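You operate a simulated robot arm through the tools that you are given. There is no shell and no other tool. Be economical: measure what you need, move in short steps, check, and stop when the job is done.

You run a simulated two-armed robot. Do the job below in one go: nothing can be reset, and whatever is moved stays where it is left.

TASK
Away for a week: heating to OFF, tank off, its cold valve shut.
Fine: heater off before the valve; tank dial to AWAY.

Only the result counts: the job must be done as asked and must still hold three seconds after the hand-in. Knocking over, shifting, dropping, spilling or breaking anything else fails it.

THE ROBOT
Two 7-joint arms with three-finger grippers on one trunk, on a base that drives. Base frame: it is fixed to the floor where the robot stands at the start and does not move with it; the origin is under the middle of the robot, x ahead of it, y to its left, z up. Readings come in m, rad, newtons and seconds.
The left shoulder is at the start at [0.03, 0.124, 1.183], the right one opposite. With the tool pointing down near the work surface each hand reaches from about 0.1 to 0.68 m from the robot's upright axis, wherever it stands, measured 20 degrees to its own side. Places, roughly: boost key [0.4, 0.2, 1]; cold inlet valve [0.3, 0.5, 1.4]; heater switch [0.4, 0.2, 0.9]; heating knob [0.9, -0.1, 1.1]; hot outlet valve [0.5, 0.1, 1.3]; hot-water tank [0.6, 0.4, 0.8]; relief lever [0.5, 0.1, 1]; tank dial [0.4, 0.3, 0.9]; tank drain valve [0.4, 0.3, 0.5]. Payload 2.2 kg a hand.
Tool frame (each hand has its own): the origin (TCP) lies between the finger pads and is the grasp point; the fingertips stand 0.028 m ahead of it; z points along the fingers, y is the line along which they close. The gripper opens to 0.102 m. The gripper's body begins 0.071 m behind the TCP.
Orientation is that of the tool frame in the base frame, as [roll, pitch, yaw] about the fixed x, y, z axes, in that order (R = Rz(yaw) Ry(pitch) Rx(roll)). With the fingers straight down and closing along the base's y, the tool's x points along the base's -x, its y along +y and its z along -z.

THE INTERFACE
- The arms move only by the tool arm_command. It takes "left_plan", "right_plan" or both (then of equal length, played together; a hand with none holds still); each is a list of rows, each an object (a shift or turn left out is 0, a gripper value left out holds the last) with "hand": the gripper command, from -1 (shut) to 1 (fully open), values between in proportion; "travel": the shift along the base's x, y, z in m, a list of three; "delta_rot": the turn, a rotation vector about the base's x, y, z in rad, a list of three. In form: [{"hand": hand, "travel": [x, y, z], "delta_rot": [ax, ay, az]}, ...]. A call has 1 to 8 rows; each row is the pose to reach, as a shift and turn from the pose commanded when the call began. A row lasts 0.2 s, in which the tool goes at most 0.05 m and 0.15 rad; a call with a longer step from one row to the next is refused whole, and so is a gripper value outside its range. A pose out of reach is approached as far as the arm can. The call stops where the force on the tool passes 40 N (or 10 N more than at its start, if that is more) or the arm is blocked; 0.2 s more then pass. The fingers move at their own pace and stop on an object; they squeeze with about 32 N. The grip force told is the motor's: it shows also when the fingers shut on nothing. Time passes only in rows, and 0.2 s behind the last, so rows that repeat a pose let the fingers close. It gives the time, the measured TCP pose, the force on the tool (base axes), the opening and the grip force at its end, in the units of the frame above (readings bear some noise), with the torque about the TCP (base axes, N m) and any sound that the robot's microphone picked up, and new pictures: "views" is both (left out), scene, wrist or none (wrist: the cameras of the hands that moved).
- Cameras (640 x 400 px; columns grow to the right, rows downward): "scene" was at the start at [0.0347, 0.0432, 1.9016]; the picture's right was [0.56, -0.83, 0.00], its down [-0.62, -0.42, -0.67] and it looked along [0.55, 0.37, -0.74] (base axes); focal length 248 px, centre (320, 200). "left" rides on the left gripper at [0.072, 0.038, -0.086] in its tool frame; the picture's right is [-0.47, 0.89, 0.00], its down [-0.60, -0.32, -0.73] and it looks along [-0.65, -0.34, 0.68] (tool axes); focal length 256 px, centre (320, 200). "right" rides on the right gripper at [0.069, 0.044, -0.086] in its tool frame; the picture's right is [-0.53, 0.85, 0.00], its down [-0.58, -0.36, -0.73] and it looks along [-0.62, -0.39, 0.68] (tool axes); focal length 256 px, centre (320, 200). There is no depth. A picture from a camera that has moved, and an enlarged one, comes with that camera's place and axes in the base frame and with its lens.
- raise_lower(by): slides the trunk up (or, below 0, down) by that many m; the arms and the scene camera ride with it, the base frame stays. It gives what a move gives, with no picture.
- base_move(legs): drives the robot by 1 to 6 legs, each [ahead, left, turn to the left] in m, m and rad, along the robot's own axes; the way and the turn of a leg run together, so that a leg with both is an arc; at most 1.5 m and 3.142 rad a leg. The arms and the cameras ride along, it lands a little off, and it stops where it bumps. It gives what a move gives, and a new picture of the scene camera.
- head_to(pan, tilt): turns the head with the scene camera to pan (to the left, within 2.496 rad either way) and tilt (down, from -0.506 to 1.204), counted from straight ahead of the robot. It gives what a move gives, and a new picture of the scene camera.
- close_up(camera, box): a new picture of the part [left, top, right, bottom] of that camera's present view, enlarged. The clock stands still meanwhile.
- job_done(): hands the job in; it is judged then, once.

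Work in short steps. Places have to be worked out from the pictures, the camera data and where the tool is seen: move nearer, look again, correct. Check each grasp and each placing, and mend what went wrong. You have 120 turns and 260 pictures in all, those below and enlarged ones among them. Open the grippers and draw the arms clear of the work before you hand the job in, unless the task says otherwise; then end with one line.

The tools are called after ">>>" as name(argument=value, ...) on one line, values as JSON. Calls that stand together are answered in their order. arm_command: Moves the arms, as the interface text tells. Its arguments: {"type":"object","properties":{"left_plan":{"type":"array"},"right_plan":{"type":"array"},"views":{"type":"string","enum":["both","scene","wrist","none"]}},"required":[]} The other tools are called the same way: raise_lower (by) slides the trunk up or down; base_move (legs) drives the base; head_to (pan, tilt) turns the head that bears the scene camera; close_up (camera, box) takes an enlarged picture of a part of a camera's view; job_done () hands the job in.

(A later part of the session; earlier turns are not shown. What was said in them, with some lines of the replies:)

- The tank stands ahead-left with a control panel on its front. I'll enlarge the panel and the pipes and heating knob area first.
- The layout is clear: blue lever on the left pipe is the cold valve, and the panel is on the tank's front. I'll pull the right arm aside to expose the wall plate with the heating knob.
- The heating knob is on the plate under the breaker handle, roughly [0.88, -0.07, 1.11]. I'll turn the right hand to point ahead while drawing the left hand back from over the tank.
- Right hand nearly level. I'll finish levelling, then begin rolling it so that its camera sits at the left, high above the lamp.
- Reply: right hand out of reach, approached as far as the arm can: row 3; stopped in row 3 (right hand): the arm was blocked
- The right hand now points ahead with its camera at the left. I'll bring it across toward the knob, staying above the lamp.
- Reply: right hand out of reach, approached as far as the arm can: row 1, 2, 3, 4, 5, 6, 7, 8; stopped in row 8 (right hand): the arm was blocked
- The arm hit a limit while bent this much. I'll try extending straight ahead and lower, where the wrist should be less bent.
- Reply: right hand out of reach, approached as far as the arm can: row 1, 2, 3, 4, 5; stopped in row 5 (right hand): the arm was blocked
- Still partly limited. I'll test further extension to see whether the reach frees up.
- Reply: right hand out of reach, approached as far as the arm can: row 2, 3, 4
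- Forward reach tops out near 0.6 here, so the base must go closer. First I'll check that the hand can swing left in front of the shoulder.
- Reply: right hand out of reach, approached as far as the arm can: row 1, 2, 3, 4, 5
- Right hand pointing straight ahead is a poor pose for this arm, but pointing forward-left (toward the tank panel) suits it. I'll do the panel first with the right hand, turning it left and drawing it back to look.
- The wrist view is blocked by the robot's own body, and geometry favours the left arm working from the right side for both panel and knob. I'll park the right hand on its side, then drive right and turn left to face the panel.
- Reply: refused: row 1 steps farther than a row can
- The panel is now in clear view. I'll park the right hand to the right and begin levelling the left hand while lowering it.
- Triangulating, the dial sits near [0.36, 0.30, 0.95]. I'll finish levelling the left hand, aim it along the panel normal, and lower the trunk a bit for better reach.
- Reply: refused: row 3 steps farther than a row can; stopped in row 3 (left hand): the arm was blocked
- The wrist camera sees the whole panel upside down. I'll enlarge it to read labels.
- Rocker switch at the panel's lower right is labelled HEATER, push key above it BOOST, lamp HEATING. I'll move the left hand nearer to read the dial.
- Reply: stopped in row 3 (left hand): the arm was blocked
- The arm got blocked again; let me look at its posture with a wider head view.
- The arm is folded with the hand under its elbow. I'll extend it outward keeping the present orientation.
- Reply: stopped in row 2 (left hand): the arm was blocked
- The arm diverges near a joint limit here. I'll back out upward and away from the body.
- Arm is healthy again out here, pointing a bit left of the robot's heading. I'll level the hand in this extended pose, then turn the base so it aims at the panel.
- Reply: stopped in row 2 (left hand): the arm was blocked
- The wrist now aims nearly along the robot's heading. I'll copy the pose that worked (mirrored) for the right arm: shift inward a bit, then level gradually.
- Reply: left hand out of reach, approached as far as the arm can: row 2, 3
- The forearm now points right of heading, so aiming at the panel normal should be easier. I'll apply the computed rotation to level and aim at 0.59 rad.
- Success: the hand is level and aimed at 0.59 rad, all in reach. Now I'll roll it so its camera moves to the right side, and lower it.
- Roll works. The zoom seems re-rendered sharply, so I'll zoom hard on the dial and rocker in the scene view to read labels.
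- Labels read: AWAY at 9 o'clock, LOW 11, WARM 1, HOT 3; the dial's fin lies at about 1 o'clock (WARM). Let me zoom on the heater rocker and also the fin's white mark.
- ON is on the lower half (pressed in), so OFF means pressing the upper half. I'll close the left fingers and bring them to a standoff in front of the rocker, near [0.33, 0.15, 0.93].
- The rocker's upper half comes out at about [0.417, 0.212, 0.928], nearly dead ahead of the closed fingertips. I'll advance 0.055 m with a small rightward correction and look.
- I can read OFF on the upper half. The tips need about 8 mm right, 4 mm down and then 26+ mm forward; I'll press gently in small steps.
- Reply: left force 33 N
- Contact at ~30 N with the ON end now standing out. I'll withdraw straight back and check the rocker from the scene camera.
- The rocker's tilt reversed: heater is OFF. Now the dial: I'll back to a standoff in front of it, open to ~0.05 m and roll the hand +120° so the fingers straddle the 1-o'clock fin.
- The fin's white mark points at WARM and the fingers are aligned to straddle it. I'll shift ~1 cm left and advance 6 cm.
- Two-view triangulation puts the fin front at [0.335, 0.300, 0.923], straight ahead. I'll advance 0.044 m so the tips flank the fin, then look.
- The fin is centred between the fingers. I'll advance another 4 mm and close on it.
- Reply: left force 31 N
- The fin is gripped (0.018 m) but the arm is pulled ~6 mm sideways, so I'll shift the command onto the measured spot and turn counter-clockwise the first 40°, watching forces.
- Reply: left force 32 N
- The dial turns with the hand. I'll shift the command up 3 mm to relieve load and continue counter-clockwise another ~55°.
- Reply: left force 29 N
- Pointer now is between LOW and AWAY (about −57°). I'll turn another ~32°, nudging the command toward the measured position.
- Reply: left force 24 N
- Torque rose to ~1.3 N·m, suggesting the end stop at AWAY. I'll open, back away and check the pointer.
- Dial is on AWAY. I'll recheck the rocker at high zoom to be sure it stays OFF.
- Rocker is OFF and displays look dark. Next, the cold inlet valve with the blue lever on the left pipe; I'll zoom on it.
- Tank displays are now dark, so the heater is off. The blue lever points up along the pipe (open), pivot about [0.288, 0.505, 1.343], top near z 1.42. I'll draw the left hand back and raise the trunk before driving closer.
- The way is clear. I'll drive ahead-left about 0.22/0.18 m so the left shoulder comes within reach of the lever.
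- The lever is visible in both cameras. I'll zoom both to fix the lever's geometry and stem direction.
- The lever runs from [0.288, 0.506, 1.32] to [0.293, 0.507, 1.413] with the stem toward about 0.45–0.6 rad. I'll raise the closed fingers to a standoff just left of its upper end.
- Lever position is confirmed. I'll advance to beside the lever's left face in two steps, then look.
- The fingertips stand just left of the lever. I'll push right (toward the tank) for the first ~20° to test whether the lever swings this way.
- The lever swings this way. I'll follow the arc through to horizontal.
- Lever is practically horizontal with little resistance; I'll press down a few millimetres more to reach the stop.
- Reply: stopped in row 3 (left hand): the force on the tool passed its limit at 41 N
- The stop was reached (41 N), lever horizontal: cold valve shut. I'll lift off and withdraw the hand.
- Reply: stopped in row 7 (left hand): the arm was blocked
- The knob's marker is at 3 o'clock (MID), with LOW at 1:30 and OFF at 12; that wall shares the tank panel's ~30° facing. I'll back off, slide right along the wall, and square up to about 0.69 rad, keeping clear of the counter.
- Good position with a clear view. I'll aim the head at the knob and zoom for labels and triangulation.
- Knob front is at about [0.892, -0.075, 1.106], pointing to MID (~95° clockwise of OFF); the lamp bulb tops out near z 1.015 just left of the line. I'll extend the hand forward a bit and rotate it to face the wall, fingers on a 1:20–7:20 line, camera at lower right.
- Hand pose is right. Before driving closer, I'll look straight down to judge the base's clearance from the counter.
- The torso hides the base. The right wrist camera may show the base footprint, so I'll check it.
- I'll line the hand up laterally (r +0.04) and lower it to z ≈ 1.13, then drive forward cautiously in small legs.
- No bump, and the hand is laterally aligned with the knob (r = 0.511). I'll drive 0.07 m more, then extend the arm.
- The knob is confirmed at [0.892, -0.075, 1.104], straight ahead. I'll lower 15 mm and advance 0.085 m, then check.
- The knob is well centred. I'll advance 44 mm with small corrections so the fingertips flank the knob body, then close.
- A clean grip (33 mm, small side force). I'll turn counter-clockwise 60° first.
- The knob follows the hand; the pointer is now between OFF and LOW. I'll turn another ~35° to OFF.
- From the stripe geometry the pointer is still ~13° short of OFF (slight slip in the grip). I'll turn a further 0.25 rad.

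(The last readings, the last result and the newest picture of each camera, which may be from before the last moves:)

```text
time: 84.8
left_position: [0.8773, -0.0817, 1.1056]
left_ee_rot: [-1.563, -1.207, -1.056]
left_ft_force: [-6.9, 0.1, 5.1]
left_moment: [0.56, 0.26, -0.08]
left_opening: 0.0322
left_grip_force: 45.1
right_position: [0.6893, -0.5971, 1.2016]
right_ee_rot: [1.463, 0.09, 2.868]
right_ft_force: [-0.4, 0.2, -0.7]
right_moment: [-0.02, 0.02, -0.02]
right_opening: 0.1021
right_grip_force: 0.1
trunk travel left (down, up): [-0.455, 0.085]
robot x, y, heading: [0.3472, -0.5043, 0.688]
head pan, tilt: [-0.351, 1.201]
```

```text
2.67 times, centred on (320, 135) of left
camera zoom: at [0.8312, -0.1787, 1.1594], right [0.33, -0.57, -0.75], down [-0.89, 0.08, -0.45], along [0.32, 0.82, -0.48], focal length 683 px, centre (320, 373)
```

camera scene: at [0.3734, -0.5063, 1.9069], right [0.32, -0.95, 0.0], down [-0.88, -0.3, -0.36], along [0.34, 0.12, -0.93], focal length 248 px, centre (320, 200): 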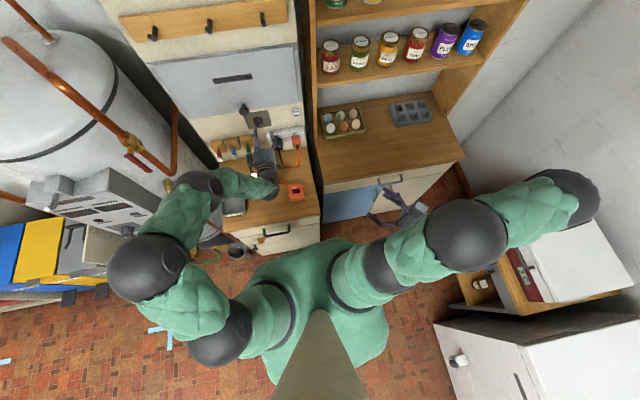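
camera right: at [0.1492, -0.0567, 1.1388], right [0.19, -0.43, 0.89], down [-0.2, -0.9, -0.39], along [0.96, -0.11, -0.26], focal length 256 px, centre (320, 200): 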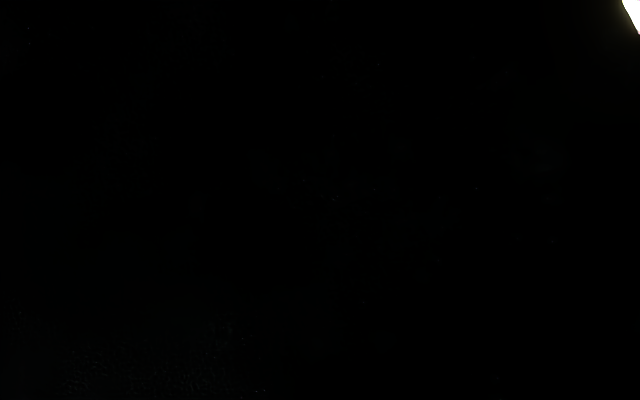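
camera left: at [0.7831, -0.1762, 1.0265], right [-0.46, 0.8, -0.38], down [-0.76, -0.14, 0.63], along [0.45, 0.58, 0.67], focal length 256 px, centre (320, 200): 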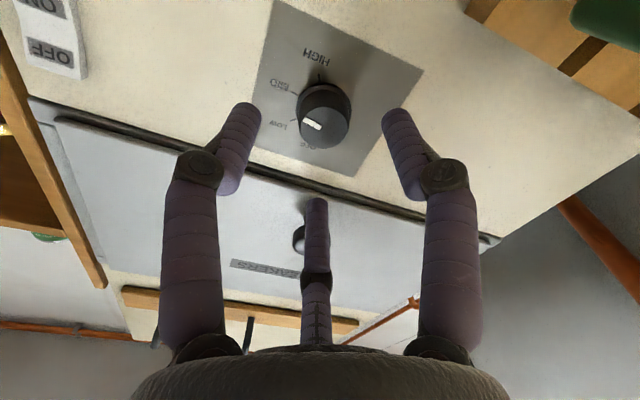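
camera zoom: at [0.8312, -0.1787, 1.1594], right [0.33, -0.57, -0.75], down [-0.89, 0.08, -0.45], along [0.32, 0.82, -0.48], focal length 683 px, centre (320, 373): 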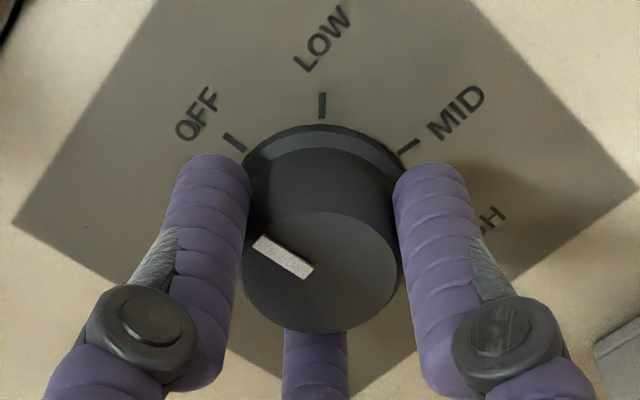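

Pointer computes to ~0.6° from OFF and torque rose as at a stop. I'll release, back straight out and check.

>>> arm_command(left_plan=[{"hand": 0.3}, {"hand": 0.3}, {"hand": 0.3, "travel": [-0.035, -0.02, 0]}, {"hand": 0.3, "travel": [-0.075, -0.043, 0]}, {"hand": 0.3, "travel": [-0.11, -0.064, 0]}], views="none")

>>> close_up(camera="left", box=[220, 0, 420, 150])

>>> close_up(camera="scene", box=[210, 85, 310, 205])

```text
time: 86.0
left_position: [0.7644, -0.1477, 1.1028]
left_ee_rot: [-1.566, -1.207, -1.057]
left_ft_force: [-0.4, 0.1, 1.2]
left_moment: [0.0, 0.02, 0.02]
left_opening: 0.0663
left_grip_force: 0.1
right_position: [0.6901, -0.5974, 1.2006]
right_ee_rot: [1.462, 0.092, 2.87]
right_ft_force: [-0.5, -0.2, 0.8]
right_moment: [-0.03, -0.02, -0.01]
right_opening: 0.1022
right_grip_force: 0.1
trunk travel left (down, up): [-0.455, 0.085]
robot x, y, heading: [0.3435, -0.5048, 0.682]
head pan, tilt: [-0.351, 1.201]
```

```text
2.67 times, centred on (320, 75) of left
camera zoom: at [0.7191, -0.2445, 1.1584], right [0.33, -0.57, -0.75], down [-0.89, 0.08, -0.45], along [0.32, 0.82, -0.48], focal length 683 px, centre (320, 533)
```

zoom: 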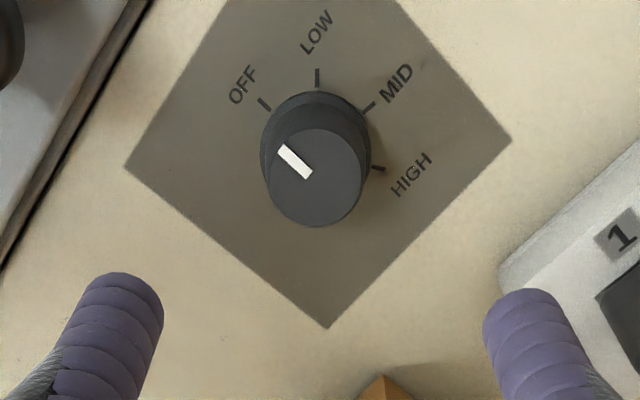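

```text
3.33 times, centred on (260, 145) of scene
camera zoom: at [0.3715, -0.5076, 1.907], right [0.32, -0.95, 0.0], down [-0.88, -0.3, -0.36], along [0.34, 0.12, -0.93], focal length 826 px, centre (520, 383)
```

zoom: 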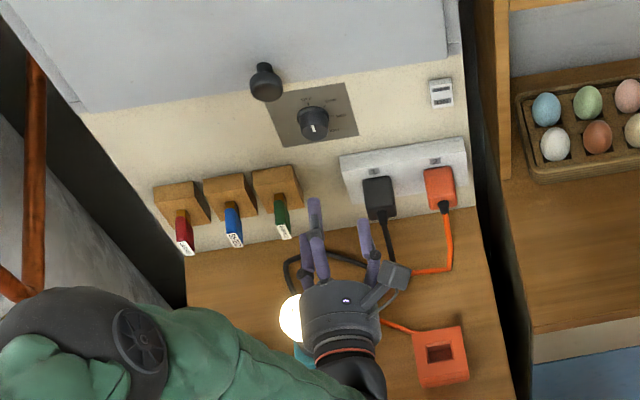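

Looks at OFF. I'll zoom tighter to be sure of the stripe's alignment.

>>> close_up(camera="left", box=[290, 20, 350, 75])

```text
7.27 times, centred on (320, 48) of left
camera zoom: at [0.7191, -0.2445, 1.1584], right [0.33, -0.57, -0.75], down [-0.89, 0.08, -0.45], along [0.32, 0.82, -0.48], focal length 1862 px, centre (320, 1309)
```

zoom: 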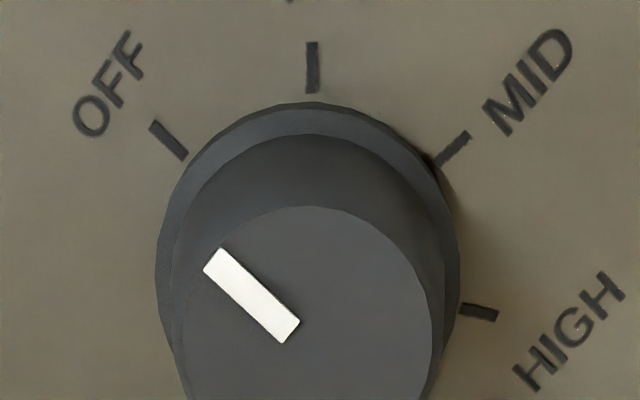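

The stripe lies on OFF (0° against LOW ≈ 50°, MID ≈ 100°). I'll raise the hand slightly, back the robot away and do a last check of the tank side.

>>> arm_command(left_plan=[{"hand": 0.3, "travel": [-0.02, -0.012, 0.03]}, {"hand": 1, "travel": [-0.05, -0.03, 0.06]}, {"hand": 1, "travel": [-0.08, -0.046, 0.08]}], views="none")

>>> base_move(legs=[[-0.35, 0.0, 0]])

>>> head_to(pan=0.3, tilt=0.65)

```text
time: 86.8
left_position: [0.6822, -0.1932, 1.1842]
left_ee_rot: [-1.563, -1.206, -1.058]
left_ft_force: [-0.9, -0.5, -0.3]
left_moment: [-0.01, -0.01, 0.02]
left_opening: 0.1021
left_grip_force: 0.0
right_position: [0.6907, -0.5966, 1.2013]
right_ee_rot: [1.461, 0.091, 2.868]
right_ft_force: [0.4, 0.9, -0.5]
right_moment: [0.04, 0.01, -0.01]
right_opening: 0.1019
right_grip_force: 0.0
trunk travel left (down, up): [-0.455, 0.085]
robot x, y, heading: [0.3413, -0.5079, 0.682]
head pan, tilt: [-0.351, 1.201]
```

```text
time: 89.1
left_position: [0.4055, -0.4146, 1.1846]
left_ee_rot: [-1.566, -1.205, -1.047]
left_ft_force: [-0.2, 0.4, -0.2]
left_moment: [-0.01, 0.01, -0.01]
left_opening: 0.1019
left_grip_force: 0.1
right_position: [0.4152, -0.8174, 1.201]
right_ee_rot: [1.461, 0.092, 2.877]
right_ft_force: [-0.4, -1.2, 0.0]
right_moment: [0.0, 0.0, -0.03]
right_opening: 0.1016
right_grip_force: 0.0
trunk travel left (down, up): [-0.455, 0.085]
robot x, y, heading: [0.0658, -0.7275, 0.687]
head pan, tilt: [-0.351, 1.201]
camera scene: at [0.0967, -0.7317, 1.907], right [0.33, -0.94, 0.0], down [-0.88, -0.31, -0.36], along [0.34, 0.12, -0.93], focal length 248 px, centre (320, 200)
```

scene: 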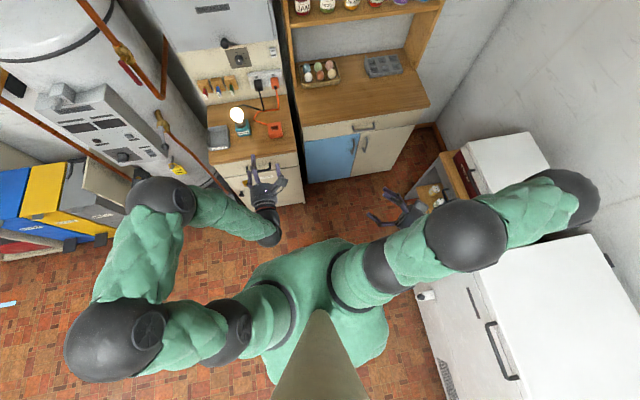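

```text
time: 90.1
left_position: [0.4064, -0.4138, 1.1842]
left_ee_rot: [-1.567, -1.206, -1.046]
left_ft_force: [0.6, -0.4, 0.6]
left_moment: [0.02, -0.01, 0.02]
left_opening: 0.1023
left_grip_force: 0.0
right_position: [0.4159, -0.818, 1.2014]
right_ee_rot: [1.461, 0.089, 2.877]
right_ft_force: [0.5, 0.3, -0.6]
right_moment: [-0.01, -0.01, -0.01]
right_opening: 0.1023
right_grip_force: 0.1
trunk travel left (down, up): [-0.455, 0.085]
robot x, y, heading: [0.0672, -0.7277, 0.687]
head pan, tilt: [0.3, 0.649]
camera scene: at [0.092, -0.6776, 1.9472], right [0.84, -0.55, 0.0], down [-0.33, -0.51, -0.8], along [0.44, 0.67, -0.61], focal length 248 px, centre (320, 200)
```

scene: 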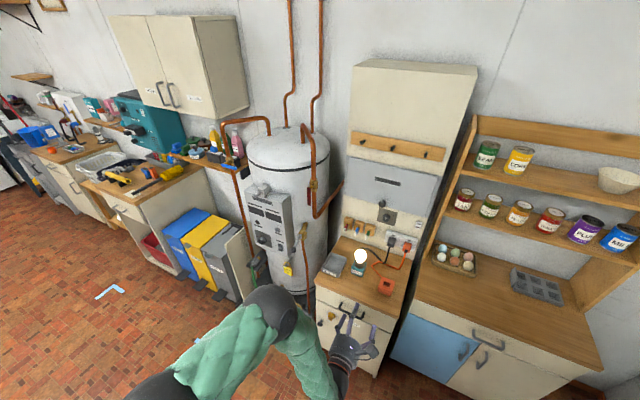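

>>> close_up(camera="scene", box=[230, 140, 330, 280])

>>> close_up(camera="scene", box=[370, 200, 400, 230])

>>> close_up(camera="scene", box=[246, 220, 296, 260])

```text
2.86 times, centred on (280, 210) of scene
camera zoom: at [0.092, -0.6776, 1.9472], right [0.84, -0.55, 0.0], down [-0.33, -0.51, -0.8], along [0.44, 0.67, -0.61], focal length 708 px, centre (434, 171)
```

zoom: 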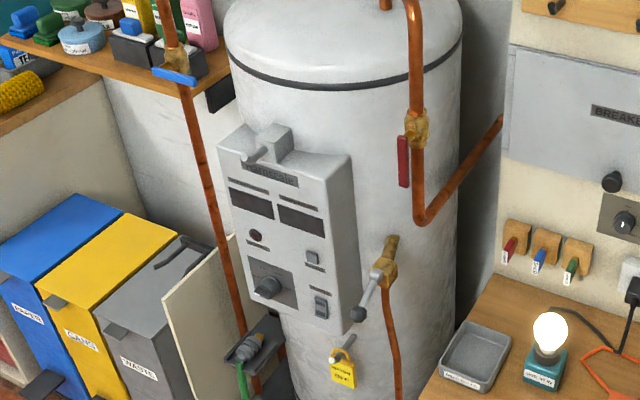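

```text
13.33 times, centred on (385, 215) of scene
camera zoom: at [0.092, -0.6776, 1.9472], right [0.84, -0.55, 0.0], down [-0.33, -0.51, -0.8], along [0.44, 0.67, -0.61], focal length 3306 px, centre (-547, 0)
```

zoom: 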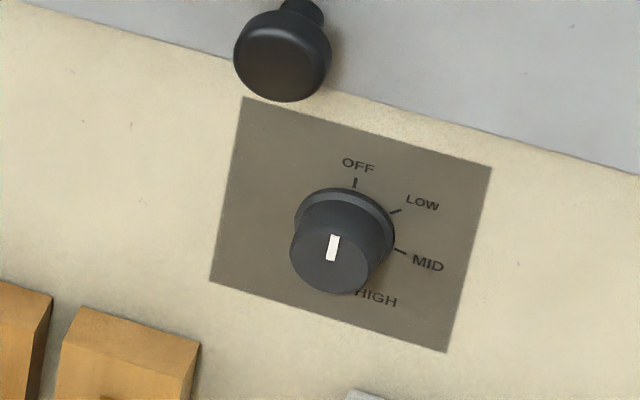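

```text
10.00 times, centred on (271, 240) of scene
camera zoom: at [0.092, -0.6776, 1.9472], right [0.84, -0.55, 0.0], down [-0.33, -0.51, -0.8], along [0.44, 0.67, -0.61], focal length 2479 px, centre (810, -200)
```

zoom: 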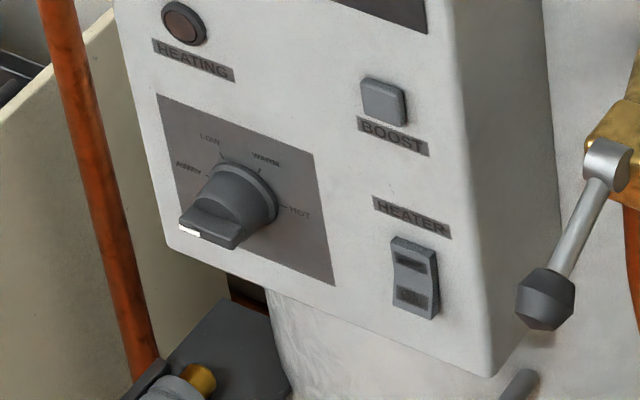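

All four controls are where they should be: heating knob on OFF, dial on AWAY, rocker on OFF and cold valve lever crosswise. The relief lever and the lamp look undisturbed, and both grippers are open and clear, so I'm handing in.

>>> job_done()

```text
The job is handed in.
```

The heating is at OFF. The tank heater was switched off before the cold valve was shut, and the tank dial is on AWAY.
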